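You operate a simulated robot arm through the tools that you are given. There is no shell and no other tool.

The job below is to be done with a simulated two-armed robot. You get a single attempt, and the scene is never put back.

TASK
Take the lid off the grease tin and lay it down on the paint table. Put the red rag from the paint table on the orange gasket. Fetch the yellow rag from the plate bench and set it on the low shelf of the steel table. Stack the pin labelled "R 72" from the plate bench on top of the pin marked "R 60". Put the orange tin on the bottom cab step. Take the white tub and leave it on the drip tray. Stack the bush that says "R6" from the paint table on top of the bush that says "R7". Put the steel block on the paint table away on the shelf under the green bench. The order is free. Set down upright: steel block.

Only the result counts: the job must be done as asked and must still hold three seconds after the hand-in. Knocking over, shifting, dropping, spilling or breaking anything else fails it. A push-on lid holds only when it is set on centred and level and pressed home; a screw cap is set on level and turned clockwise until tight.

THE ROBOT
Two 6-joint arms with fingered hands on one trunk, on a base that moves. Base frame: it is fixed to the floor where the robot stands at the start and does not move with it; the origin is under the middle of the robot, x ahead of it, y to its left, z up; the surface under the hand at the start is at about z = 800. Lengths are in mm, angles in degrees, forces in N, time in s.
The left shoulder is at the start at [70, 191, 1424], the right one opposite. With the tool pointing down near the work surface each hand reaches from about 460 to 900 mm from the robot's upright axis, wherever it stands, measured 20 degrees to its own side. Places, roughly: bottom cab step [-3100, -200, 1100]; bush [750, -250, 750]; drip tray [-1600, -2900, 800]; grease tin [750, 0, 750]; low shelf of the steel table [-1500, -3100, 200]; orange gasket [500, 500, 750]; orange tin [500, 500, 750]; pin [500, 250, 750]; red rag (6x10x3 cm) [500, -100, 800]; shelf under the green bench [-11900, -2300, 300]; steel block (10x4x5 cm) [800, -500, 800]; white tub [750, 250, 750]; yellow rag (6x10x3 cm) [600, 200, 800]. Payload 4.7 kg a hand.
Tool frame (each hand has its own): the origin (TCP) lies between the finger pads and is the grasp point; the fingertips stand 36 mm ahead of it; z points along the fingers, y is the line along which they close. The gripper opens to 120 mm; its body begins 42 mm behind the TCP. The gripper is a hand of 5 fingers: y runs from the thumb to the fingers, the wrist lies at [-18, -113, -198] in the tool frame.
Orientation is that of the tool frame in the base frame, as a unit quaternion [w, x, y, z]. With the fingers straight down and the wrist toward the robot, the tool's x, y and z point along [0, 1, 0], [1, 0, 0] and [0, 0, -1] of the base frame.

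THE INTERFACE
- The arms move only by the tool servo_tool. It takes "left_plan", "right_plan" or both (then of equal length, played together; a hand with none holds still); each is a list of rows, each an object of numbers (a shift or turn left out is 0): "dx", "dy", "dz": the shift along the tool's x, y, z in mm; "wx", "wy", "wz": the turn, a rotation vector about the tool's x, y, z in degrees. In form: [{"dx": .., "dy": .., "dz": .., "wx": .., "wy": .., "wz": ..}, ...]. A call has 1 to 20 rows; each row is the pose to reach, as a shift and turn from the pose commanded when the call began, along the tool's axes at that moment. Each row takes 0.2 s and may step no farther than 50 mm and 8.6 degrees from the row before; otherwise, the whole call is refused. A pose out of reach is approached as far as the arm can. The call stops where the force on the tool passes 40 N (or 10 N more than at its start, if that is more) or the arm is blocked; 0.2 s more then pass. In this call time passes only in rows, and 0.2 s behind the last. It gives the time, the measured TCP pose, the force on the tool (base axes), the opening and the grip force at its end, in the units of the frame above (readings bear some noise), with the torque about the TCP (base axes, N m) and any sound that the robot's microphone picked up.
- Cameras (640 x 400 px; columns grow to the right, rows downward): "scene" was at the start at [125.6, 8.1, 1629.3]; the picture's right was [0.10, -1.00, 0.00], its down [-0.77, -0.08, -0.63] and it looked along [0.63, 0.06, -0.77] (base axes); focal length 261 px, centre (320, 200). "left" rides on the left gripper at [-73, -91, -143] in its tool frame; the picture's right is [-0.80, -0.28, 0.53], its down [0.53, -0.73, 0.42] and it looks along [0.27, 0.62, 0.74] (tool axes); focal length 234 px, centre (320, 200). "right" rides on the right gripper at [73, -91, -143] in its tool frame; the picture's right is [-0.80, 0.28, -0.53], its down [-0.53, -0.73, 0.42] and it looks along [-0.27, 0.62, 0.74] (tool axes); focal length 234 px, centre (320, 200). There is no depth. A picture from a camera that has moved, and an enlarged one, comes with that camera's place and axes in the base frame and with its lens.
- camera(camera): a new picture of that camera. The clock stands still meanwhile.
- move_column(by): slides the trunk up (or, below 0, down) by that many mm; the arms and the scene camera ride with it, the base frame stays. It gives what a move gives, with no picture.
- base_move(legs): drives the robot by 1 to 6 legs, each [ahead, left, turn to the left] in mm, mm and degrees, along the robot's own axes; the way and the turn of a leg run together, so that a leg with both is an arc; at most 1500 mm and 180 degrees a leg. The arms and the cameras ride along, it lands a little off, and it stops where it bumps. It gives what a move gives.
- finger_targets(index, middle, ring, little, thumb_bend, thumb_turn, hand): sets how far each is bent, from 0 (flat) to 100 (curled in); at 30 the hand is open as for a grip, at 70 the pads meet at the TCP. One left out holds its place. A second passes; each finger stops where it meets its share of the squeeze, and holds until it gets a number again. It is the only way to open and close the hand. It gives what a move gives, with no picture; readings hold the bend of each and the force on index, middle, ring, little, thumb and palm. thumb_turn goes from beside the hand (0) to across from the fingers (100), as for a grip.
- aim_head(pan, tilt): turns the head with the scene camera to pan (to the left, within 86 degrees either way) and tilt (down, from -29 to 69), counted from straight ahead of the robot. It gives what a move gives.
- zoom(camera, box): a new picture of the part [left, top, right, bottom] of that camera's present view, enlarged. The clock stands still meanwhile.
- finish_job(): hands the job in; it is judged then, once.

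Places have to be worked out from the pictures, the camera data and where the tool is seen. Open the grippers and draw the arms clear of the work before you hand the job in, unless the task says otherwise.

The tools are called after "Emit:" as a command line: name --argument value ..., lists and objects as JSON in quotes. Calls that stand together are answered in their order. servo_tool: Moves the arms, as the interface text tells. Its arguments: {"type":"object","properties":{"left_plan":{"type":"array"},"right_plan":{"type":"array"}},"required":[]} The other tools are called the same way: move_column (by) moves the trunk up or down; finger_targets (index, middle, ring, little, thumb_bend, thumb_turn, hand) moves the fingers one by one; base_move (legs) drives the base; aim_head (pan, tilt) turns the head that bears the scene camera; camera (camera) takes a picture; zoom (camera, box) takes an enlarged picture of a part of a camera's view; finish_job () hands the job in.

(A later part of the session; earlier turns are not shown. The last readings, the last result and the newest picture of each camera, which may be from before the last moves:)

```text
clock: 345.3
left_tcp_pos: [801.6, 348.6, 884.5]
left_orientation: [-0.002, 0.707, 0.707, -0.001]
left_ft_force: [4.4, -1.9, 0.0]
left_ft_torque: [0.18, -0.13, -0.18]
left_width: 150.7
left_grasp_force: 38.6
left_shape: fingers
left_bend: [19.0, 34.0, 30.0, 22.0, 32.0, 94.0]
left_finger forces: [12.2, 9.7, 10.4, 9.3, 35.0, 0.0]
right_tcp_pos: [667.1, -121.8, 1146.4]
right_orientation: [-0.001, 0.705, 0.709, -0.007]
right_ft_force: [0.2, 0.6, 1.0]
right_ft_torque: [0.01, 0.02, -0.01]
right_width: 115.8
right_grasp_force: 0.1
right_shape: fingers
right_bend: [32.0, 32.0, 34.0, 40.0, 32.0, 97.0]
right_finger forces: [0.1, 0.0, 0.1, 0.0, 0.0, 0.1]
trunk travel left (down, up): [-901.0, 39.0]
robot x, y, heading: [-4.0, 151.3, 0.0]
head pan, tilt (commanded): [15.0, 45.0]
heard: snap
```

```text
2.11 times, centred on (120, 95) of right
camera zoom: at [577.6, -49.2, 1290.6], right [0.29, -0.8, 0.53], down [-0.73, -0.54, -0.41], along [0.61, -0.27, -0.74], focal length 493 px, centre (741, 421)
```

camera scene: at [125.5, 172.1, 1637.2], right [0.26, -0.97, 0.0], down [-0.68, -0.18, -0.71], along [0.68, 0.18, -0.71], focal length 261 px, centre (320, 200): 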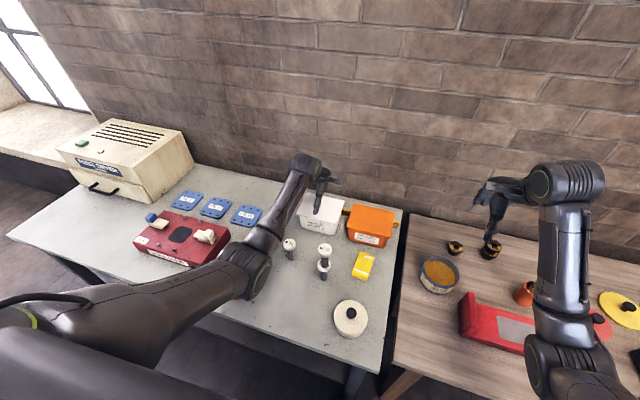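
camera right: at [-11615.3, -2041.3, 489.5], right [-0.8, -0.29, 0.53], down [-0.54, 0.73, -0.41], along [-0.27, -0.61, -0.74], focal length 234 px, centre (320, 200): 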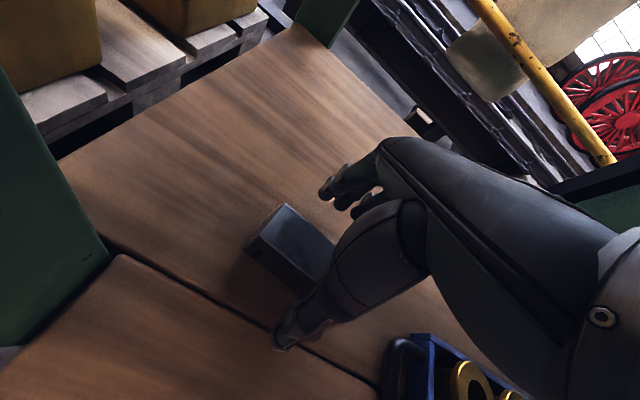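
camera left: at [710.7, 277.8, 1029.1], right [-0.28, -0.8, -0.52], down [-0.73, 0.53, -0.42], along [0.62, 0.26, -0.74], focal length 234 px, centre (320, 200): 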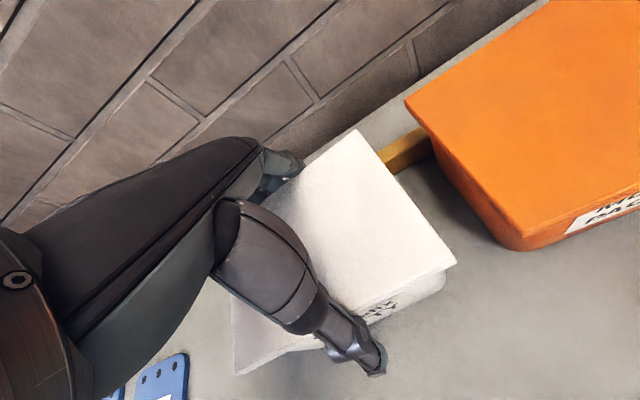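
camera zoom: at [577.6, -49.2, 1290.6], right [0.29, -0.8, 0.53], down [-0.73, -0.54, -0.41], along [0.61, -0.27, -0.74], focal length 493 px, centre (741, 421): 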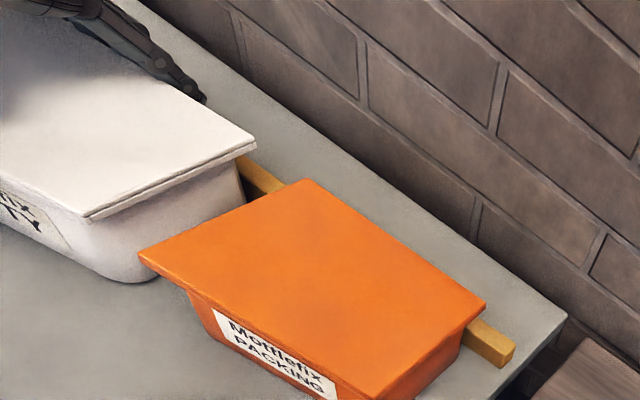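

The lid seems to have been unseated by a few millimetres (pulled by the fingers). I lower back down to re-seat it, then release and press it home with a closed fist.

Emit:
servo_tool --left_plan '[{"dz": 4}, {"dz": 8}, {"dz": 11}]'

Emit:
finger_targets --hand "left" --index 14 --middle 14 --ring 14 --little 14 --thumb_bend 14

Emit:
zoom --camera "right" --box '[0, 0, 240, 190]'

Emit:
zoom --camera "scene" --box '[290, 180, 370, 244]'

```text
clock: 346.1
left_tcp_pos: [801.7, 347.9, 883.1]
left_orientation: [0.003, 0.709, 0.705, 0.004]
left_ft_force: [-2.0, -0.2, 22.3]
left_ft_torque: [0.64, -0.8, -0.2]
left_width: 151.0
left_grasp_force: 43.3
left_shape: fingers
left_bend: [19.0, 34.0, 30.0, 22.0, 31.0, 93.0]
left_finger forces: [13.1, 9.0, 10.7, 11.6, 41.9, 0.0]
right_tcp_pos: [662.6, -124.1, 1149.5]
right_orientation: [0.0, 0.706, 0.709, -0.005]
right_ft_force: [0.2, -0.7, -0.2]
right_ft_torque: [0.01, 0.0, -0.01]
right_width: 116.5
right_grasp_force: 0.0
right_shape: fingers
right_bend: [32.0, 32.0, 34.0, 40.0, 32.0, 97.0]
right_finger forces: [0.1, 0.1, 0.0, 0.1, 0.0, 0.0]
trunk travel left (down, up): [-901.0, 39.0]
robot x, y, heading: [-4.9, 146.3, 0.3]
head pan, tilt (commanded): [15.0, 45.0]
```

```text
clock: 347.1
left_tcp_pos: [802.3, 350.3, 876.4]
left_orientation: [0.0, 0.708, 0.706, 0.0]
left_ft_force: [-4.2, -1.5, 0.9]
left_ft_torque: [0.01, 0.0, 0.07]
left_width: 168.2
left_grasp_force: 2.0
left_shape: fingers
left_bend: [14.0, 14.0, 14.0, 14.0, 12.0, 97.0]
left_finger forces: [0.0, 0.1, 0.0, 0.0, 3.7, 0.0]
right_tcp_pos: [666.0, -123.4, 1147.7]
right_orientation: [0.0, 0.705, 0.709, -0.006]
right_ft_force: [0.1, 0.2, 0.1]
right_ft_torque: [-0.02, 0.03, 0.01]
right_width: 116.2
right_grasp_force: 0.1
right_shape: fingers
right_bend: [32.0, 32.0, 34.0, 40.0, 32.0, 97.0]
right_finger forces: [0.1, 0.0, 0.1, 0.1, 0.1, 0.0]
trunk travel left (down, up): [-901.0, 39.0]
robot x, y, heading: [-3.6, 151.6, -0.0]
head pan, tilt (commanded): [15.0, 45.0]
```

```text
2.11 times, centred on (120, 95) of right
camera zoom: at [576.5, -49.3, 1291.3], right [0.29, -0.8, 0.53], down [-0.73, -0.54, -0.41], along [0.62, -0.27, -0.74], focal length 493 px, centre (741, 421)
```

zoom: 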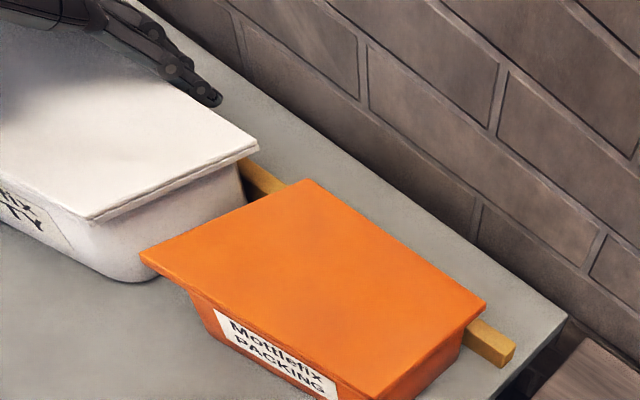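

```text
6.25 times, centred on (330, 212) of scene
camera zoom: at [123.9, 171.6, 1637.3], right [0.26, -0.97, 0.0], down [-0.68, -0.18, -0.71], along [0.68, 0.18, -0.71], focal length 1630 px, centre (258, 125)
```

zoom: 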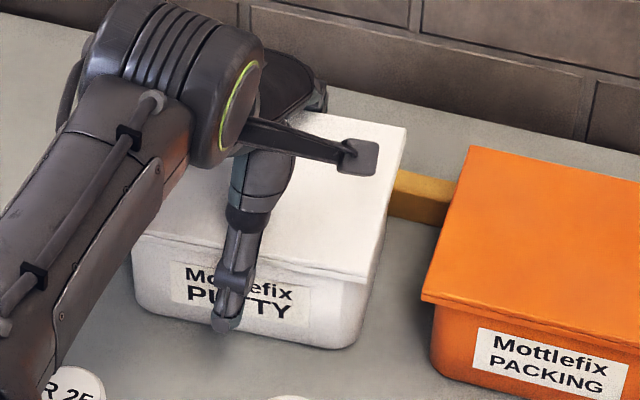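

I conclude the lid pops very easily and blocks a body grip, so I'll do it properly: take the (already loose) lid in the left hand, grip the open tub body with the right hand, carry both, and press the lid back on at the drip tray. First I re-grip the lid gently and lift it.

Emit:
finger_targets --hand "left" --index 23 --middle 36 --ring 34 --little 25 --thumb_bend 35

Emit:
servo_tool --left_plan '[{"dz": -4}, {"dz": -9}, {"dz": -16}]'

Emit:
camera --camera "left"

Emit:
zoom --camera "right" --box '[0, 0, 240, 190]'

Emit:
zoom --camera "scene" --box '[290, 160, 370, 224]'

```text
clock: 348.1
left_tcp_pos: [803.1, 350.3, 880.1]
left_orientation: [0.002, 0.709, 0.706, 0.002]
left_ft_force: [3.3, 1.3, 12.1]
left_ft_torque: [0.21, -0.75, -0.31]
left_width: 160.0
left_grasp_force: 28.9
left_shape: fingers
left_bend: [19.0, 33.0, 29.0, 23.0, 21.0, 96.0]
left_finger forces: [12.8, 5.4, 10.3, 4.1, 25.2, 0.0]
right_tcp_pos: [665.1, -122.9, 1147.8]
right_orientation: [0.0, 0.705, 0.709, -0.006]
right_ft_force: [0.6, 0.5, -0.2]
right_ft_torque: [0.02, -0.03, 0.03]
right_width: 116.3
right_grasp_force: 0.1
right_shape: fingers
right_bend: [32.0, 32.0, 34.0, 40.0, 32.0, 97.0]
right_finger forces: [0.1, 0.0, 0.0, 0.0, 0.0, 0.0]
trunk travel left (down, up): [-901.0, 39.0]
robot x, y, heading: [-7.2, 149.0, 0.3]
head pan, tilt (commanded): [15.0, 45.0]
```

```text
clock: 348.9
left_tcp_pos: [801.8, 349.1, 894.5]
left_orientation: [0.0, 0.708, 0.706, -0.001]
left_ft_force: [1.8, 0.8, -2.3]
left_ft_torque: [-0.01, 0.01, -0.01]
left_width: 158.9
left_grasp_force: 25.4
left_shape: fingers
left_bend: [19.0, 33.0, 29.0, 24.0, 22.0, 95.0]
left_finger forces: [10.5, 5.3, 8.9, 2.1, 24.2, 0.1]
right_tcp_pos: [666.7, -123.6, 1147.3]
right_orientation: [-0.001, 0.705, 0.709, -0.008]
right_ft_force: [0.8, 0.2, -0.1]
right_ft_torque: [-0.02, 0.0, 0.0]
right_width: 116.2
right_grasp_force: 0.1
right_shape: fingers
right_bend: [32.0, 32.0, 34.0, 40.0, 32.0, 97.0]
right_finger forces: [0.0, 0.1, 0.0, 0.0, 0.0, 0.1]
trunk travel left (down, up): [-901.0, 39.0]
robot x, y, heading: [-3.0, 148.0, 0.1]
head pan, tilt (commanded): [15.0, 45.0]
```

```text
taken
camera left: at [710.9, 277.5, 1037.5], right [-0.28, -0.8, -0.53], down [-0.73, 0.53, -0.42], along [0.62, 0.26, -0.74], focal length 234 px, centre (320, 200)
```

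left: 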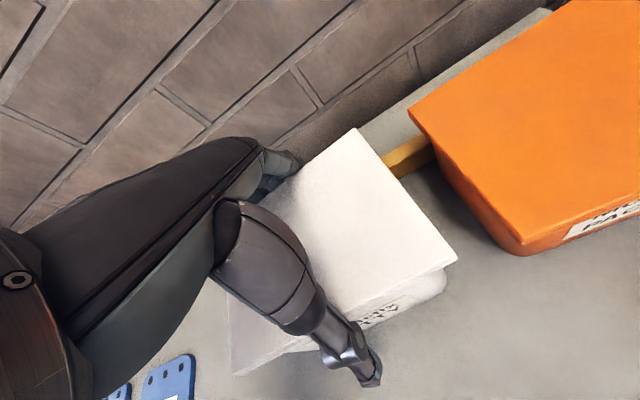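

```text
2.11 times, centred on (120, 95) of right
camera zoom: at [576.9, -49.1, 1291.1], right [0.29, -0.8, 0.53], down [-0.73, -0.54, -0.41], along [0.61, -0.27, -0.74], focal length 493 px, centre (741, 421)
```

zoom: 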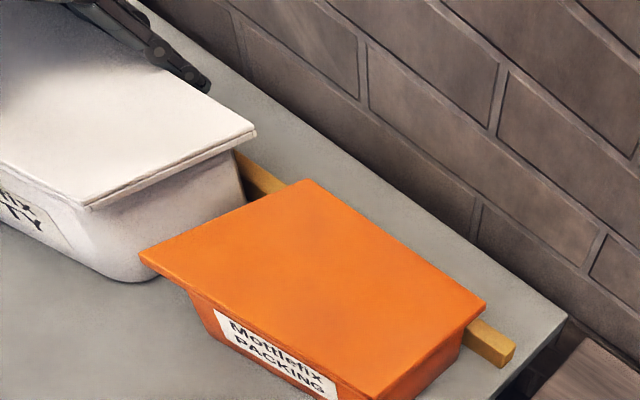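

```text
6.25 times, centred on (330, 192) of scene
camera zoom: at [124.5, 171.8, 1637.2], right [0.26, -0.97, 0.0], down [-0.68, -0.18, -0.71], along [0.68, 0.18, -0.71], focal length 1630 px, centre (258, 250)
```

zoom: 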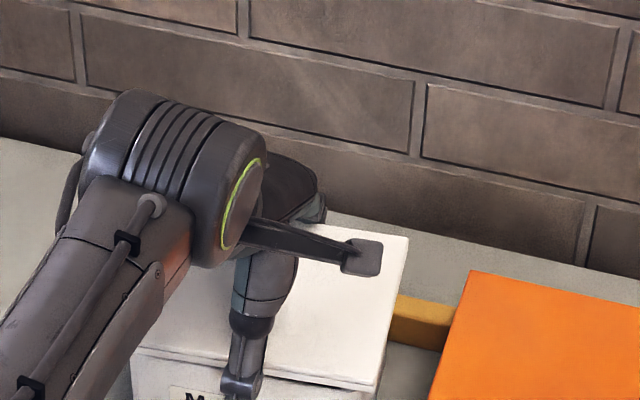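

The lid alone is coming up (2.3 N). I lift it further and look at the open tub.

Emit:
servo_tool --left_plan '[{"dz": -15}, {"dz": -35}, {"dz": -60}, {"dz": -90}, {"dz": -120}]'

Emit:
camera --camera "left"

Emit:
zoom --camera "right" --box '[0, 0, 240, 190]'

Emit:
zoom --camera "scene" --box '[270, 130, 390, 226]'

```text
clock: 350.1
left_tcp_pos: [802.5, 348.1, 1014.7]
left_orientation: [0.0, 0.708, 0.706, 0.0]
left_ft_force: [-0.6, 0.5, -1.9]
left_ft_torque: [0.03, -0.02, 0.01]
left_width: 158.8
left_grasp_force: 24.1
left_shape: fingers
left_bend: [19.0, 34.0, 29.0, 24.0, 22.0, 95.0]
left_finger forces: [9.4, 4.7, 8.5, 2.1, 24.0, 0.1]
right_tcp_pos: [665.8, -122.0, 1146.7]
right_orientation: [-0.001, 0.706, 0.709, -0.006]
right_ft_force: [0.2, 1.2, -0.1]
right_ft_torque: [-0.01, -0.02, 0.01]
right_width: 116.3
right_grasp_force: 0.1
right_shape: fingers
right_bend: [32.0, 32.0, 34.0, 40.0, 32.0, 97.0]
right_finger forces: [0.0, 0.0, 0.0, 0.1, 0.0, 0.0]
trunk travel left (down, up): [-901.0, 39.0]
robot x, y, heading: [-3.7, 149.6, 0.2]
head pan, tilt (commanded): [15.0, 45.0]
```

```text
taken
camera left: at [710.6, 277.1, 1158.4], right [-0.28, -0.8, -0.53], down [-0.73, 0.53, -0.42], along [0.62, 0.27, -0.74], focal length 234 px, centre (320, 200)
```

left: 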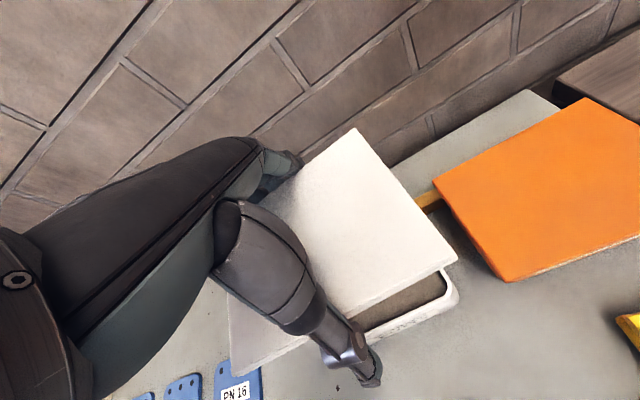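

```text
2.11 times, centred on (120, 95) of right
camera zoom: at [576.8, -49.1, 1291.2], right [0.29, -0.8, 0.53], down [-0.73, -0.54, -0.41], along [0.61, -0.27, -0.74], focal length 493 px, centre (741, 421)
```

zoom: 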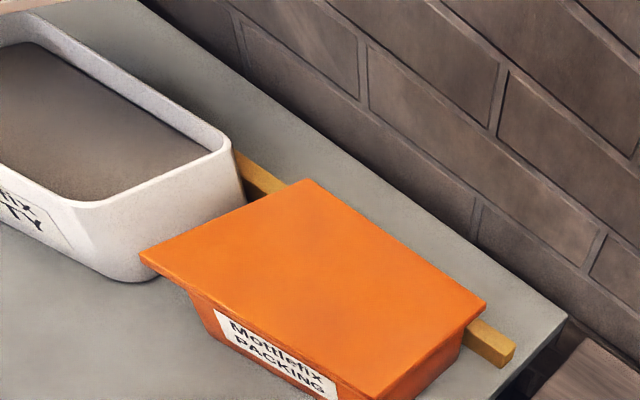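

```text
4.17 times, centred on (330, 178) of scene
camera zoom: at [124.3, 171.9, 1637.2], right [0.26, -0.97, 0.0], down [-0.68, -0.18, -0.71], along [0.68, 0.18, -0.71], focal length 1087 px, centre (278, 292)
```

zoom: 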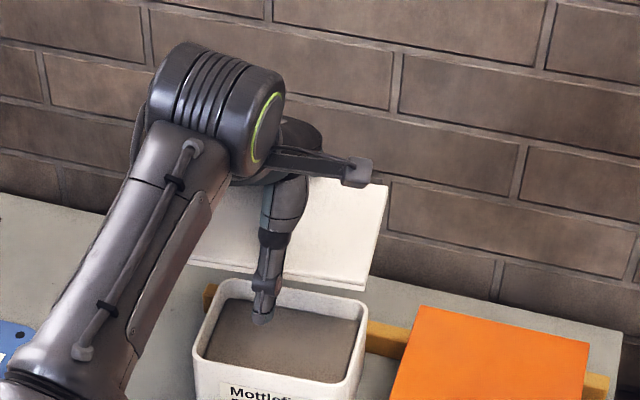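

The lid is free in the left hand; the tub is open. I retract the left hand up and back to carrying position, then shift the base left so the right hand can reach the tub.

Emit:
servo_tool --left_plan '[{"dz": -35}, {"dy": -15, "dz": -70}, {"dy": -40, "dz": -105}, {"dy": -70, "dz": -135}, {"dy": -100, "dz": -160}, {"dy": -125, "dz": -180}]'

Emit:
base_move --legs '[[0, 400, 0]]'

Emit:
aim_head --pan -10 --tilt 45

Emit:
camera --camera "scene"

Emit:
camera --camera "right"

Emit:
camera --camera "left"

```text
clock: 351.5
left_tcp_pos: [675.7, 349.5, 1194.8]
left_orientation: [0.001, 0.709, 0.706, 0.001]
left_ft_force: [1.3, 0.4, -0.6]
left_ft_torque: [0.01, 0.01, 0.01]
left_width: 158.5
left_grasp_force: 23.2
left_shape: fingers
left_bend: [19.0, 34.0, 29.0, 24.0, 23.0, 95.0]
left_finger forces: [9.2, 4.7, 8.2, 1.9, 23.0, 0.0]
right_tcp_pos: [665.7, -122.2, 1148.3]
right_orientation: [0.0, 0.705, 0.709, -0.006]
right_ft_force: [0.0, -0.7, -1.1]
right_ft_torque: [0.01, 0.03, 0.05]
right_width: 116.2
right_grasp_force: 0.1
right_shape: fingers
right_bend: [32.0, 32.0, 34.0, 40.0, 32.0, 97.0]
right_finger forces: [0.1, 0.1, 0.0, 0.0, 0.0, 0.0]
trunk travel left (down, up): [-901.0, 39.0]
robot x, y, heading: [-3.0, 147.5, 0.2]
head pan, tilt (commanded): [15.0, 45.0]
```

```text
clock: 354.0
left_tcp_pos: [676.4, 746.1, 1194.7]
left_orientation: [0.001, 0.709, 0.705, 0.001]
left_ft_force: [1.1, -0.1, -0.6]
left_ft_torque: [0.0, 0.02, 0.01]
left_width: 158.3
left_grasp_force: 23.2
left_shape: fingers
left_bend: [19.0, 34.0, 29.0, 24.0, 23.0, 95.0]
left_finger forces: [9.2, 4.7, 8.2, 1.9, 23.1, 0.1]
right_tcp_pos: [666.5, 273.2, 1147.4]
right_orientation: [-0.001, 0.706, 0.708, -0.006]
right_ft_force: [-0.6, -0.1, -0.6]
right_ft_torque: [0.04, 0.01, 0.03]
right_width: 116.3
right_grasp_force: 0.0
right_shape: fingers
right_bend: [32.0, 32.0, 34.0, 40.0, 32.0, 97.0]
right_finger forces: [0.0, 0.0, 0.0, 0.1, 0.0, 0.1]
trunk travel left (down, up): [-901.0, 39.0]
robot x, y, heading: [-1.7, 544.4, -0.1]
head pan, tilt (commanded): [15.0, 45.0]
```

```text
clock: 354.9
left_tcp_pos: [677.7, 746.7, 1195.0]
left_orientation: [0.0, 0.709, 0.705, 0.0]
left_ft_force: [0.0, -0.2, -0.4]
left_ft_torque: [-0.04, -0.01, 0.0]
left_width: 158.4
left_grasp_force: 23.5
left_shape: fingers
left_bend: [19.0, 34.0, 29.0, 24.0, 23.0, 95.0]
left_finger forces: [9.1, 4.7, 8.3, 1.9, 22.9, 0.1]
right_tcp_pos: [666.1, 275.2, 1147.5]
right_orientation: [-0.001, 0.706, 0.708, -0.007]
right_ft_force: [-0.3, 0.3, 0.1]
right_ft_torque: [-0.04, -0.05, -0.01]
right_width: 115.9
right_grasp_force: 0.1
right_shape: fingers
right_bend: [32.0, 32.0, 34.0, 40.0, 32.0, 97.0]
right_finger forces: [0.0, 0.0, 0.1, 0.0, 0.0, 0.0]
trunk travel left (down, up): [-901.0, 39.0]
robot x, y, heading: [-6.7, 550.3, 0.1]
head pan, tilt (commanded): [-10.0, 45.0]
```

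```text
taken
camera scene: at [125.5, 534.9, 1637.2], right [-0.17, -0.99, 0.0], down [-0.7, 0.12, -0.71], along [0.7, -0.12, -0.71], focal length 261 px, centre (320, 200)
```

scene: 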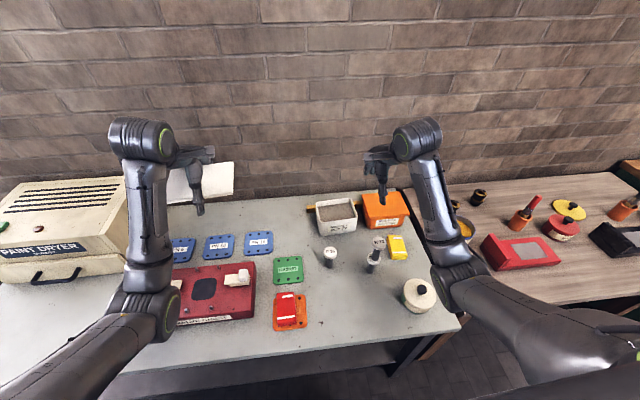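

```text
taken
camera right: at [576.1, 348.5, 1291.0], right [0.29, -0.8, 0.53], down [-0.73, -0.54, -0.41], along [0.61, -0.27, -0.74], focal length 234 px, centre (320, 200)
```

right: 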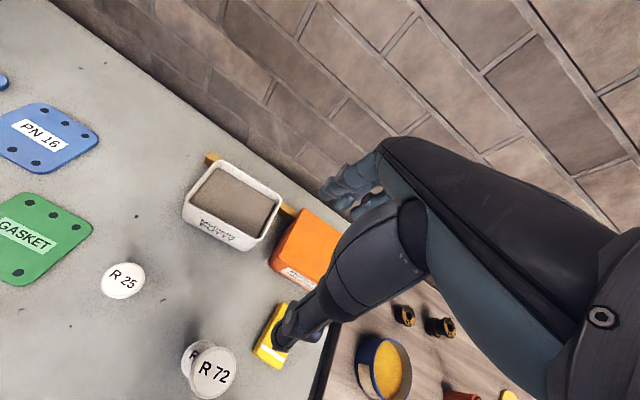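

```text
taken
camera left: at [584.3, 676.1, 1337.7], right [-0.28, -0.8, -0.53], down [-0.73, 0.53, -0.43], along [0.62, 0.26, -0.74], focal length 234 px, centre (320, 200)
```

left: 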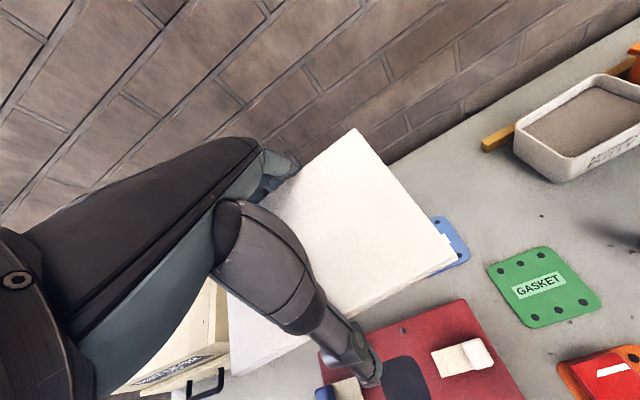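

The open tub is in view of the right wrist camera. I zoom to measure its rim and walls.

Emit:
zoom --camera "right" --box '[160, 140, 320, 268]'

Emit:
zoom --camera "scene" --box '[290, 170, 430, 282]'

```text
3.12 times, centred on (240, 204) of right
camera zoom: at [576.1, 348.5, 1291.0], right [0.29, -0.8, 0.53], down [-0.73, -0.54, -0.41], along [0.61, -0.27, -0.74], focal length 732 px, centre (570, 188)
```

zoom: 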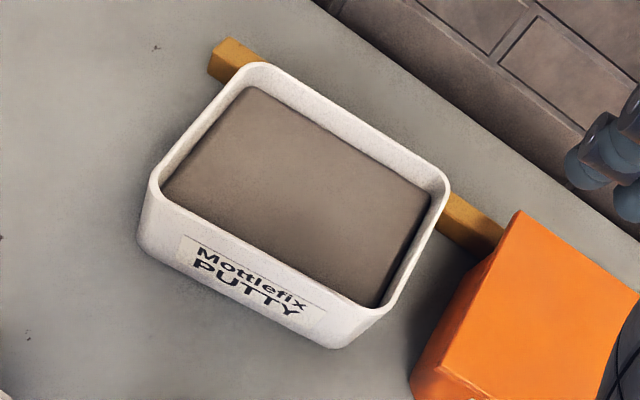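

```text
3.57 times, centred on (360, 226) of scene
camera zoom: at [125.5, 534.9, 1637.2], right [-0.17, -0.99, 0.0], down [-0.7, 0.12, -0.71], along [0.7, -0.12, -0.71], focal length 932 px, centre (177, 107)
```

zoom: 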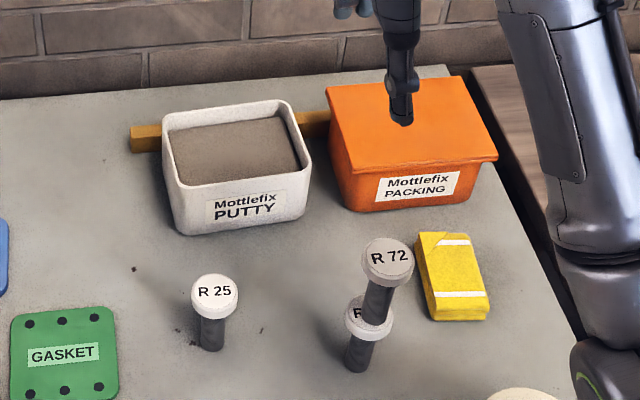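

Rim of the tub: x 757–858, y 280–427, z≈873. I bring the right hand over it with a slightly wider opening.

Emit:
finger_targets --hand "right" --index 25 --middle 25 --ring 25 --little 25 --thumb_bend 25

Emit:
servo_tool --right_plan '[{"dx": 15, "dy": 24, "dz": 10}, {"dx": 30, "dy": 48, "dz": 25}, {"dx": 45, "dy": 72, "dz": 45}, {"dx": 60, "dy": 96, "dz": 75}, {"dx": 75, "dy": 120, "dz": 110}, {"dx": 88, "dy": 140, "dz": 145}, {"dx": 88, "dy": 142, "dz": 180}, {"dx": 88, "dy": 142, "dz": 200}]'

Emit:
camera --camera "right"

Emit:
zoom --camera "scene" --box '[270, 130, 410, 242]'

```text
clock: 355.9
left_tcp_pos: [676.0, 746.5, 1194.7]
left_orientation: [0.0, 0.708, 0.706, 0.0]
left_ft_force: [0.6, 0.0, -0.3]
left_ft_torque: [-0.01, -0.02, 0.04]
left_width: 158.7
left_grasp_force: 23.6
left_shape: fingers
left_bend: [19.0, 34.0, 29.0, 24.0, 23.0, 95.0]
left_finger forces: [9.1, 4.8, 8.2, 1.9, 23.1, 0.0]
right_tcp_pos: [665.1, 274.0, 1146.6]
right_orientation: [-0.001, 0.706, 0.708, -0.006]
right_ft_force: [-0.1, 0.0, 0.8]
right_ft_torque: [0.0, 0.0, -0.02]
right_width: 135.6
right_grasp_force: 0.0
right_shape: fingers
right_bend: [25.0, 25.0, 25.0, 25.0, 25.0, 97.0]
right_finger forces: [0.1, 0.0, 0.0, 0.0, 0.1, 0.0]
trunk travel left (down, up): [-901.0, 39.0]
robot x, y, heading: [-3.9, 547.0, 0.3]
head pan, tilt (commanded): [-10.0, 45.0]
```

```text
clock: 357.7
left_tcp_pos: [676.6, 747.4, 1194.1]
left_orientation: [0.0, 0.709, 0.705, 0.001]
left_ft_force: [-0.7, -0.4, 0.0]
left_ft_torque: [0.03, 0.03, -0.01]
left_width: 158.4
left_grasp_force: 23.3
left_shape: fingers
left_bend: [19.0, 34.0, 29.0, 24.0, 23.0, 95.0]
left_finger forces: [9.0, 4.7, 8.2, 1.9, 22.9, 0.0]
right_tcp_pos: [804.5, 359.6, 944.6]
right_orientation: [0.0, 0.705, 0.709, -0.007]
right_ft_force: [-0.5, 0.4, -0.2]
right_ft_torque: [0.01, 0.01, 0.04]
right_width: 135.9
right_grasp_force: 0.0
right_shape: fingers
right_bend: [25.0, 25.0, 25.0, 25.0, 25.0, 97.0]
right_finger forces: [0.0, 0.0, 0.0, 0.0, 0.0, 0.0]
trunk travel left (down, up): [-901.0, 39.0]
robot x, y, heading: [-6.6, 547.3, -0.1]
head pan, tilt (commanded): [-10.0, 45.0]
```

```text
taken
camera right: at [715.3, 433.5, 1087.4], right [0.29, -0.8, 0.53], down [-0.73, -0.54, -0.41], along [0.61, -0.27, -0.74], focal length 234 px, centre (320, 200)
```

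right: 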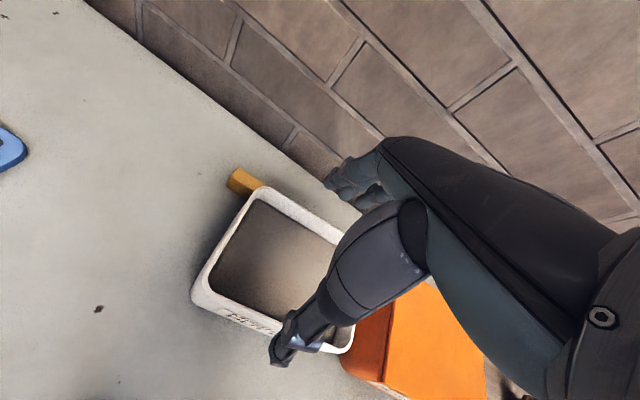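

```text
3.57 times, centred on (340, 186) of scene
camera zoom: at [125.7, 534.7, 1637.2], right [-0.17, -0.99, 0.0], down [-0.7, 0.12, -0.71], along [0.7, -0.12, -0.71], focal length 932 px, centre (249, 250)
```

zoom: 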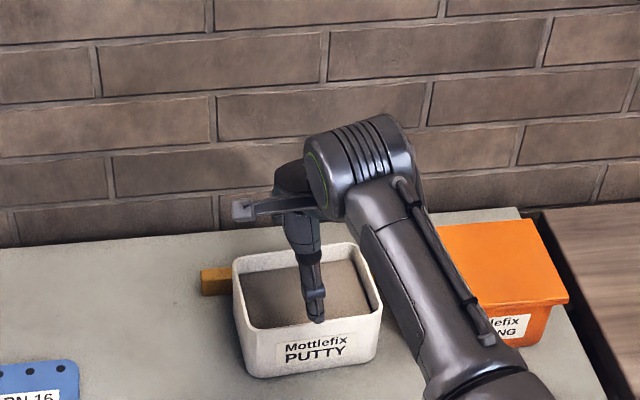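

Hand is centred (tub x 753–857, centre ≈804). I lower to TCP z≈871 around the walls.

Emit:
servo_tool --right_plan '[{"dz": 20}, {"dz": 40}, {"dz": 56}, {"dz": 68}, {"dz": 73}]'

Emit:
camera --camera "right"

Emit:
zoom --camera "scene" --box '[270, 130, 410, 242]'

```text
clock: 358.9
left_tcp_pos: [674.1, 747.3, 1197.1]
left_orientation: [0.002, 0.708, 0.706, 0.001]
left_ft_force: [-0.2, 0.6, -1.5]
left_ft_torque: [0.02, 0.01, -0.01]
left_width: 158.7
left_grasp_force: 23.6
left_shape: fingers
left_bend: [19.0, 34.0, 29.0, 24.0, 23.0, 95.0]
left_finger forces: [9.0, 4.7, 8.3, 1.9, 23.0, 0.0]
right_tcp_pos: [804.4, 362.1, 876.2]
right_orientation: [0.002, 0.705, 0.709, -0.004]
right_ft_force: [-2.9, -0.9, 15.9]
right_ft_torque: [0.08, 0.33, 0.01]
right_width: 145.7
right_grasp_force: 7.9
right_shape: fingers
right_bend: [24.0, 25.0, 25.0, 25.0, 21.0, 98.0]
right_finger forces: [4.8, 0.0, 0.1, 0.0, 10.5, 0.0]
trunk travel left (down, up): [-901.0, 39.0]
robot x, y, heading: [-8.4, 545.4, 0.3]
head pan, tilt (commanded): [-10.0, 45.0]
```

```text
taken
camera right: at [713.5, 435.9, 1019.4], right [0.28, -0.8, 0.53], down [-0.73, -0.54, -0.42], along [0.62, -0.27, -0.74], focal length 234 px, centre (320, 200)
```

right: 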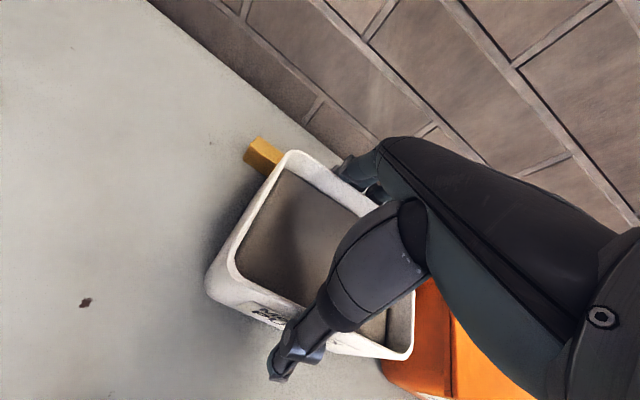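

```text
3.57 times, centred on (340, 186) of scene
camera zoom: at [121.9, 535.3, 1637.8], right [-0.17, -0.99, 0.0], down [-0.7, 0.12, -0.71], along [0.7, -0.12, -0.71], focal length 932 px, centre (249, 250)
```

zoom: 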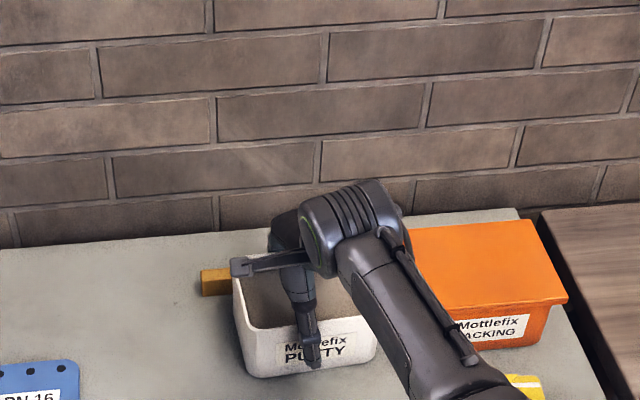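

The flared fingers touch the rim (16 N), so I raise 15 mm and grip the top ~20 mm of the walls with the fingertips instead.

Emit:
servo_tool --right_plan '[{"dz": -8}, {"dz": -14}]'

Emit:
finger_targets --hand "right" --index 60 --middle 60 --ring 60 --little 60 --thumb_bend 60

Emit:
camera --camera "right"

Emit:
zoom --camera "scene" --box '[270, 130, 410, 242]'

```text
clock: 359.5
left_tcp_pos: [674.7, 746.7, 1195.0]
left_orientation: [0.001, 0.708, 0.706, 0.0]
left_ft_force: [-0.4, -1.2, -0.9]
left_ft_torque: [0.02, 0.01, 0.0]
left_width: 158.5
left_grasp_force: 23.2
left_shape: fingers
left_bend: [19.0, 34.0, 29.0, 24.0, 23.0, 95.0]
left_finger forces: [9.0, 4.7, 8.2, 1.9, 23.0, 0.1]
right_tcp_pos: [803.2, 361.9, 885.4]
right_orientation: [-0.001, 0.706, 0.708, -0.008]
right_ft_force: [-2.2, -0.9, 0.2]
right_ft_torque: [0.01, -0.07, -0.01]
right_width: 139.0
right_grasp_force: 1.1
right_shape: fingers
right_bend: [25.0, 25.0, 25.0, 25.0, 23.0, 97.0]
right_finger forces: [0.1, 0.0, 0.0, 0.0, 1.8, 0.0]
trunk travel left (down, up): [-901.0, 39.0]
robot x, y, heading: [1.4, 548.4, 0.4]
head pan, tilt (commanded): [-10.0, 45.0]
```

```text
clock: 360.5
left_tcp_pos: [676.1, 748.5, 1194.4]
left_orientation: [0.0, 0.708, 0.706, 0.0]
left_ft_force: [0.1, 0.4, -0.5]
left_ft_torque: [-0.01, -0.02, 0.02]
left_width: 158.6
left_grasp_force: 23.0
left_shape: fingers
left_bend: [19.0, 34.0, 29.0, 24.0, 23.0, 95.0]
left_finger forces: [9.0, 4.7, 8.2, 2.0, 22.8, 0.1]
right_tcp_pos: [806.2, 362.4, 890.3]
right_orientation: [0.001, 0.706, 0.708, -0.005]
right_ft_force: [10.0, -3.0, 15.5]
right_ft_torque: [-0.52, -0.67, 0.29]
right_width: 123.0
right_grasp_force: 35.1
right_shape: fingers
right_bend: [32.0, 42.0, 43.0, 47.0, 29.0, 94.0]
right_finger forces: [12.4, 7.8, 8.4, 12.4, 29.0, 0.1]
trunk travel left (down, up): [-901.0, 39.0]
robot x, y, heading: [-5.7, 550.4, -0.0]
head pan, tilt (commanded): [-10.0, 45.0]
```

```text
taken
camera right: at [715.7, 435.5, 1032.7], right [0.29, -0.8, 0.53], down [-0.73, -0.54, -0.42], along [0.62, -0.27, -0.74], focal length 234 px, centre (320, 200)
```

right: 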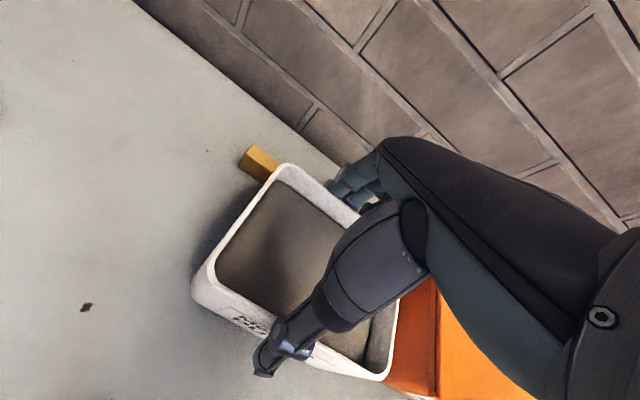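

```text
3.57 times, centred on (340, 186) of scene
camera zoom: at [124.5, 535.0, 1637.5], right [-0.17, -0.99, 0.0], down [-0.7, 0.12, -0.71], along [0.7, -0.12, -0.71], focal length 932 px, centre (249, 250)
```

zoom: 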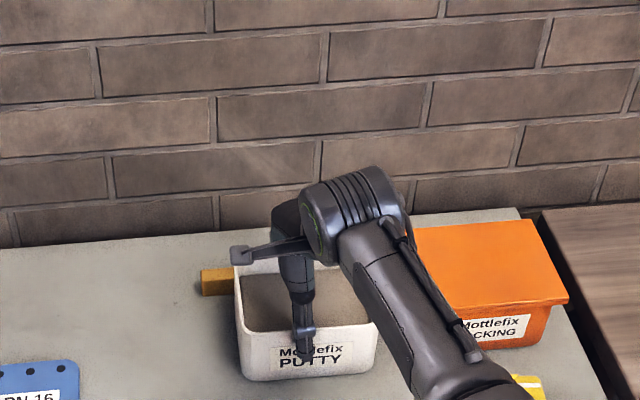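

Gripping at ~35 N with all fingers on the back wall. Careful trial lift.

Emit:
servo_tool --right_plan '[{"dz": -4}, {"dz": -9}, {"dz": -15}]'

Emit:
camera --camera "right"

Emit:
zoom --camera "scene" --box '[270, 130, 410, 242]'

```text
clock: 361.3
left_tcp_pos: [678.0, 746.7, 1193.1]
left_orientation: [0.0, 0.708, 0.706, 0.0]
left_ft_force: [0.4, 0.2, -0.3]
left_ft_torque: [0.0, -0.01, 0.02]
left_width: 158.7
left_grasp_force: 23.6
left_shape: fingers
left_bend: [19.0, 34.0, 29.0, 24.0, 23.0, 95.0]
left_finger forces: [9.0, 4.7, 8.2, 1.9, 22.9, 0.1]
right_tcp_pos: [803.6, 359.4, 896.4]
right_orientation: [-0.004, 0.707, 0.707, -0.01]
right_ft_force: [0.0, 0.4, -13.4]
right_ft_torque: [0.08, -0.14, 0.01]
right_width: 122.0
right_grasp_force: 28.9
right_shape: fingers
right_bend: [33.0, 43.0, 44.0, 49.0, 29.0, 93.0]
right_finger forces: [9.6, 6.4, 6.6, 8.4, 26.2, 0.1]
trunk travel left (down, up): [-901.0, 39.0]
robot x, y, heading: [-4.7, 544.5, 0.0]
head pan, tilt (commanded): [-10.0, 45.0]
```

```text
taken
camera right: at [715.5, 434.2, 1040.7], right [0.29, -0.8, 0.53], down [-0.74, -0.54, -0.41], along [0.61, -0.27, -0.75], focal length 234 px, centre (320, 200)
```

right: 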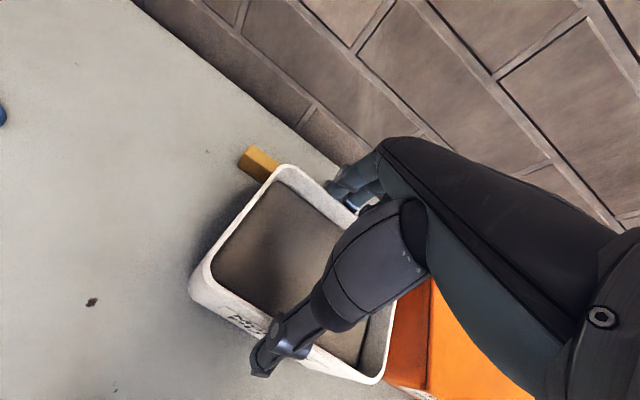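

```text
3.57 times, centred on (340, 186) of scene
camera zoom: at [128.1, 533.7, 1636.7], right [-0.17, -0.99, 0.0], down [-0.7, 0.12, -0.71], along [0.69, -0.12, -0.71], focal length 932 px, centre (249, 250)
```

zoom: 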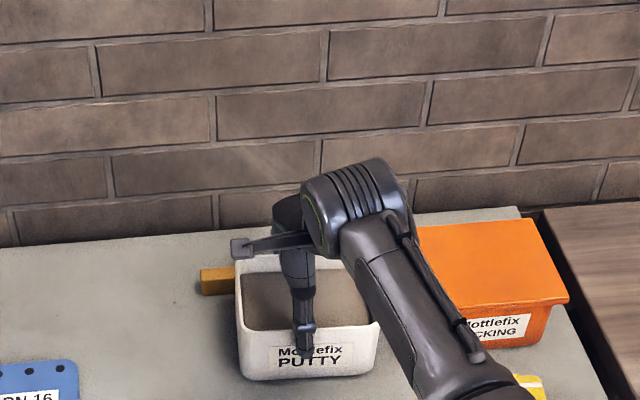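

Load is −13 N and holding. I continue the lift in small increments.

Emit:
servo_tool --right_plan '[{"dz": -5}, {"dz": -10}, {"dz": -16}, {"dz": -24}]'

Emit:
camera --camera "right"

Emit:
zoom --camera "scene" --box '[270, 130, 410, 242]'

```text
clock: 362.3
left_tcp_pos: [677.8, 746.1, 1193.5]
left_orientation: [0.0, 0.709, 0.706, 0.0]
left_ft_force: [0.1, -0.3, -0.2]
left_ft_torque: [0.0, 0.02, 0.04]
left_width: 158.1
left_grasp_force: 23.2
left_shape: fingers
left_bend: [19.0, 34.0, 29.0, 24.0, 23.0, 95.0]
left_finger forces: [9.1, 4.7, 8.2, 1.9, 22.9, 0.0]
right_tcp_pos: [805.2, 359.9, 923.7]
right_orientation: [-0.002, 0.706, 0.708, -0.007]
right_ft_force: [-0.1, 0.5, -12.3]
right_ft_torque: [0.06, -0.19, -0.03]
right_width: 121.9
right_grasp_force: 28.6
right_shape: fingers
right_bend: [33.0, 43.0, 44.0, 49.0, 29.0, 93.0]
right_finger forces: [9.4, 6.4, 6.5, 8.3, 26.1, 0.1]
trunk travel left (down, up): [-901.0, 39.0]
robot x, y, heading: [-2.7, 550.7, 0.3]
head pan, tilt (commanded): [-10.0, 45.0]
```

```text
taken
camera right: at [716.7, 433.8, 1067.8], right [0.29, -0.8, 0.53], down [-0.74, -0.54, -0.41], along [0.61, -0.27, -0.74], focal length 234 px, centre (320, 200)
```

right: 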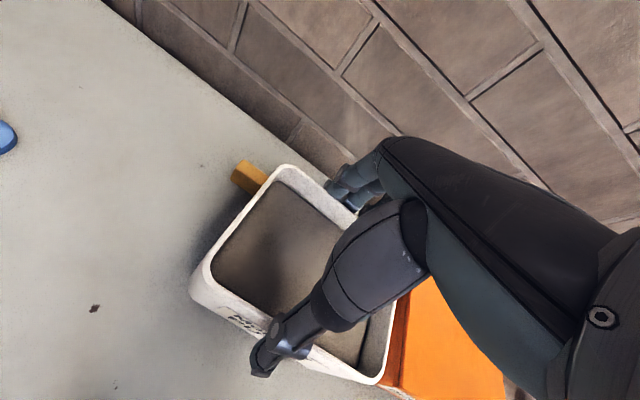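

```text
3.57 times, centred on (340, 186) of scene
camera zoom: at [127.7, 534.2, 1637.0], right [-0.17, -0.99, 0.0], down [-0.7, 0.12, -0.71], along [0.7, -0.12, -0.71], focal length 932 px, centre (249, 250)
```

zoom: 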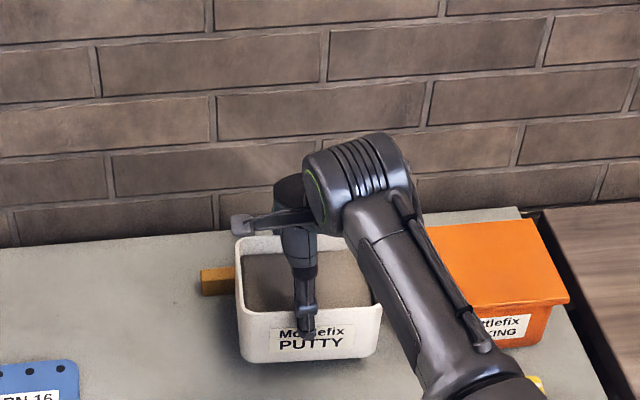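

The tub is off the table, level, 12 N. I raise it to well above the pin stack (TCP z≈1090).

Emit:
servo_tool --right_plan '[{"dz": -16}, {"dz": -34}, {"dz": -52}, {"dz": -70}, {"dz": -88}, {"dz": -106}, {"dz": -124}, {"dz": -142}, {"dz": -160}, {"dz": -172}]'

Emit:
camera --camera "right"

Emit:
camera --camera "scene"

```text
clock: 364.5
left_tcp_pos: [677.3, 747.2, 1194.1]
left_orientation: [0.0, 0.708, 0.706, 0.0]
left_ft_force: [0.1, 0.2, -1.8]
left_ft_torque: [-0.02, 0.0, -0.02]
left_width: 158.5
left_grasp_force: 23.8
left_shape: fingers
left_bend: [19.0, 34.0, 29.0, 24.0, 23.0, 95.0]
left_finger forces: [9.1, 4.7, 8.2, 1.8, 22.8, 0.0]
right_tcp_pos: [807.6, 364.6, 1095.9]
right_orientation: [-0.002, 0.706, 0.708, -0.007]
right_ft_force: [0.4, -0.7, -13.5]
right_ft_torque: [0.07, -0.13, 0.03]
right_width: 121.7
right_grasp_force: 27.4
right_shape: fingers
right_bend: [33.0, 44.0, 44.0, 49.0, 29.0, 93.0]
right_finger forces: [9.1, 6.0, 6.3, 7.9, 25.0, 0.1]
trunk travel left (down, up): [-901.0, 39.0]
robot x, y, heading: [-3.1, 549.2, 0.0]
head pan, tilt (commanded): [-10.0, 45.0]
```

```text
taken
camera right: at [718.5, 438.3, 1239.6], right [0.29, -0.8, 0.53], down [-0.74, -0.54, -0.41], along [0.61, -0.27, -0.74], focal length 234 px, centre (320, 200)
```

right: 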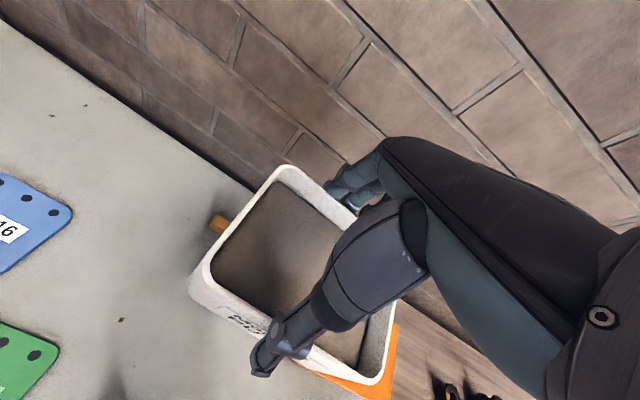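

```text
taken
camera scene: at [127.7, 534.1, 1637.0], right [-0.17, -0.99, 0.0], down [-0.7, 0.12, -0.71], along [0.7, -0.12, -0.71], focal length 261 px, centre (320, 200)
```

scene: 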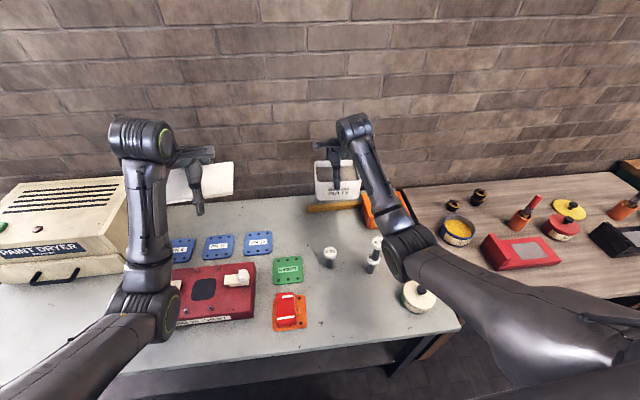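

The tub hangs level at z≈1005 bottom. I back straight out 650 mm.

Emit:
base_move --legs '[[-350, 0, 0], [-350, 0, 0]]'

Emit:
camera --camera "right"

Emit:
camera --camera "left"

Emit:
zoom --camera "scene" --box '[200, 60, 520, 260]'

```text
clock: 368.6
left_tcp_pos: [-16.2, 744.5, 1193.0]
left_orientation: [0.0, 0.711, 0.703, -0.001]
left_ft_force: [0.3, -0.6, -1.2]
left_ft_torque: [0.03, 0.03, 0.0]
left_width: 158.6
left_grasp_force: 23.4
left_shape: fingers
left_bend: [19.0, 34.0, 29.0, 24.0, 23.0, 95.0]
left_finger forces: [9.0, 4.7, 8.2, 1.9, 23.0, 0.1]
right_tcp_pos: [110.8, 360.0, 1095.8]
right_orientation: [-0.001, 0.709, 0.706, -0.007]
right_ft_force: [-0.5, 0.6, -0.4]
right_ft_torque: [-0.01, 0.03, -0.01]
right_width: 79.1
right_grasp_force: 0.1
right_shape: fingers
right_bend: [40.0, 49.0, 50.0, 53.0, 44.0, 97.0]
right_finger forces: [0.0, 0.1, 0.0, 0.0, 0.0, 0.0]
trunk travel left (down, up): [-901.0, 39.0]
robot x, y, heading: [-696.3, 550.6, -0.4]
head pan, tilt (commanded): [-10.0, 45.0]
```

```text
taken
camera right: at [22.2, 435.3, 1239.7], right [0.28, -0.8, 0.53], down [-0.74, -0.53, -0.41], along [0.61, -0.28, -0.74], focal length 234 px, centre (320, 200)
```

right: 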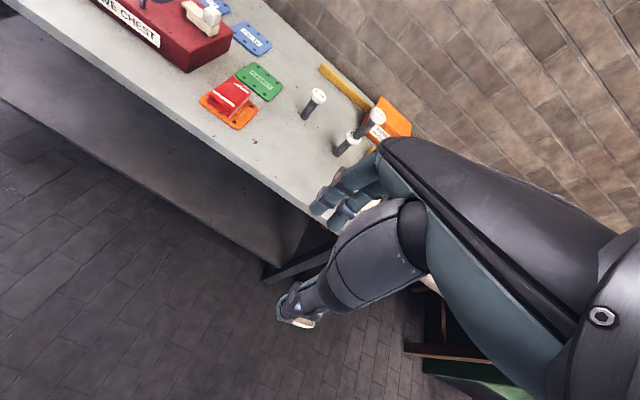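

```text
taken
camera left: at [-108.4, 673.6, 1336.9], right [-0.29, -0.8, -0.53], down [-0.73, 0.54, -0.42], along [0.62, 0.26, -0.74], focal length 234 px, centre (320, 200)
```

left: 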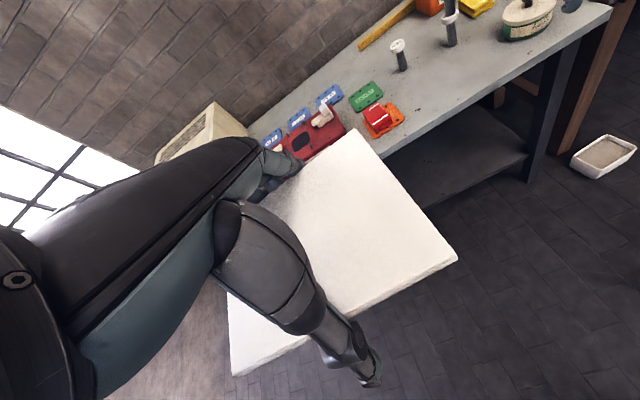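

```text
2.00 times, centred on (360, 160) of scene
camera zoom: at [-568.0, 536.3, 1637.0], right [-0.18, -0.98, 0.0], down [-0.7, 0.13, -0.71], along [0.69, -0.13, -0.71], focal length 522 px, centre (240, 280)
```

zoom: 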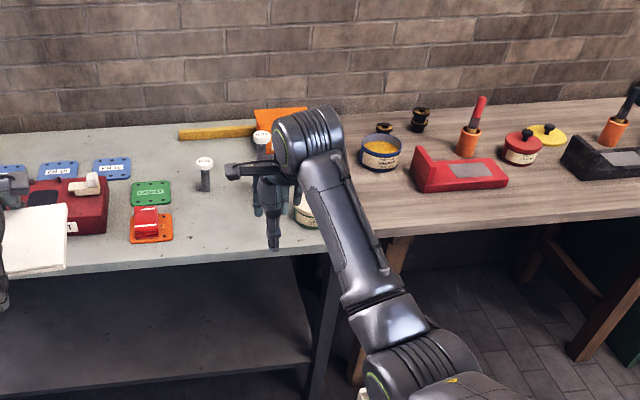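

The right hand is empty: the tub slipped out while backing off. I see it standing on the floor near the table. I stop and inspect everything carefully.

Emit:
aim_head --pan -35 --tilt 40

Emit:
camera --camera "scene"

Emit:
zoom --camera "left" --box '[440, 0, 640, 200]'

Emit:
zoom --camera "scene" --box '[80, 40, 360, 300]'

```text
clock: 369.5
left_tcp_pos: [-17.6, 743.2, 1194.7]
left_orientation: [0.002, 0.711, 0.703, 0.001]
left_ft_force: [0.4, 0.0, -1.1]
left_ft_torque: [-0.02, 0.01, 0.0]
left_width: 158.4
left_grasp_force: 22.9
left_shape: fingers
left_bend: [19.0, 34.0, 29.0, 24.0, 23.0, 95.0]
left_finger forces: [8.9, 4.7, 8.2, 1.9, 22.9, 0.1]
right_tcp_pos: [109.5, 360.9, 1097.7]
right_orientation: [-0.001, 0.709, 0.705, -0.007]
right_ft_force: [1.2, -0.2, -0.2]
right_ft_torque: [0.0, 0.03, -0.01]
right_width: 79.3
right_grasp_force: 0.1
right_shape: fingers
right_bend: [40.0, 49.0, 50.0, 53.0, 44.0, 97.0]
right_finger forces: [0.0, 0.1, 0.1, 0.0, 0.0, 0.0]
trunk travel left (down, up): [-901.0, 39.0]
robot x, y, heading: [-698.0, 552.0, -0.2]
head pan, tilt (commanded): [-35.0, 40.0]
```

```text
taken
camera scene: at [-581.0, 501.8, 1644.5], right [-0.58, -0.82, 0.0], down [-0.52, 0.37, -0.77], along [0.62, -0.44, -0.64], focal length 261 px, centre (320, 200)
```

scene: 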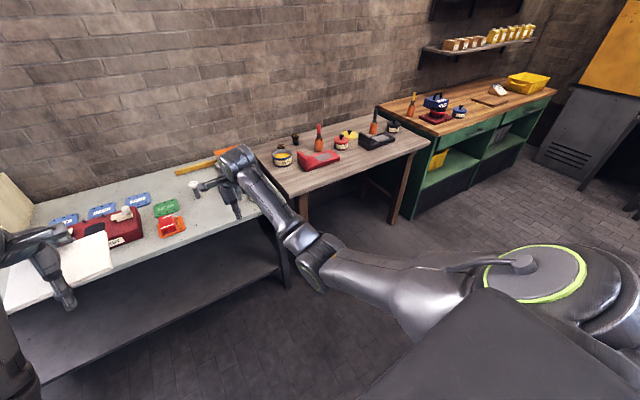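

```text
2.00 times, centred on (540, 100) of left
camera zoom: at [-110.2, 673.6, 1337.9], right [-0.29, -0.8, -0.53], down [-0.73, 0.54, -0.43], along [0.63, 0.26, -0.74], focal length 468 px, centre (-120, 400)
```

zoom: 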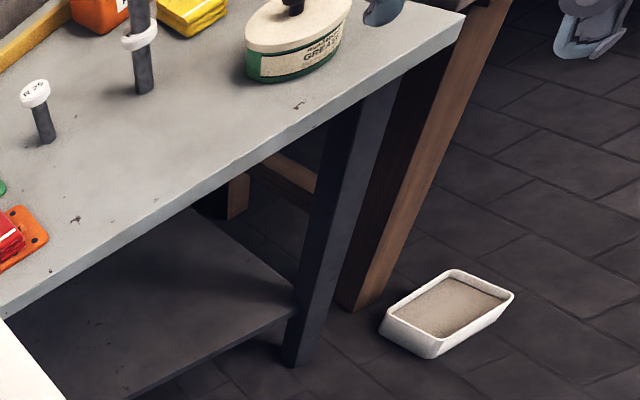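

```text
1.54 times, centred on (220, 170) of scene
camera zoom: at [-581.0, 501.8, 1644.5], right [-0.58, -0.82, 0.0], down [-0.52, 0.37, -0.77], along [0.62, -0.44, -0.64], focal length 401 px, centre (474, 246)
```

zoom: 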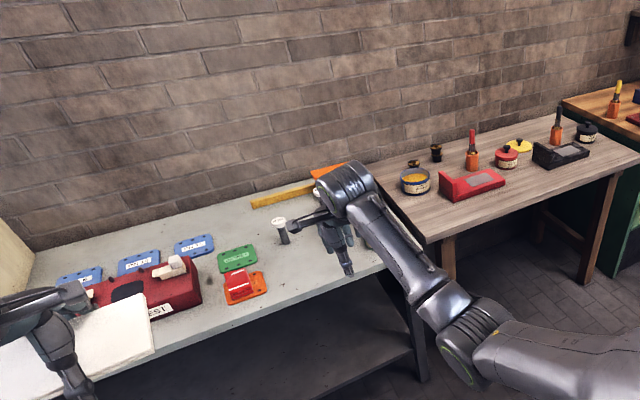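

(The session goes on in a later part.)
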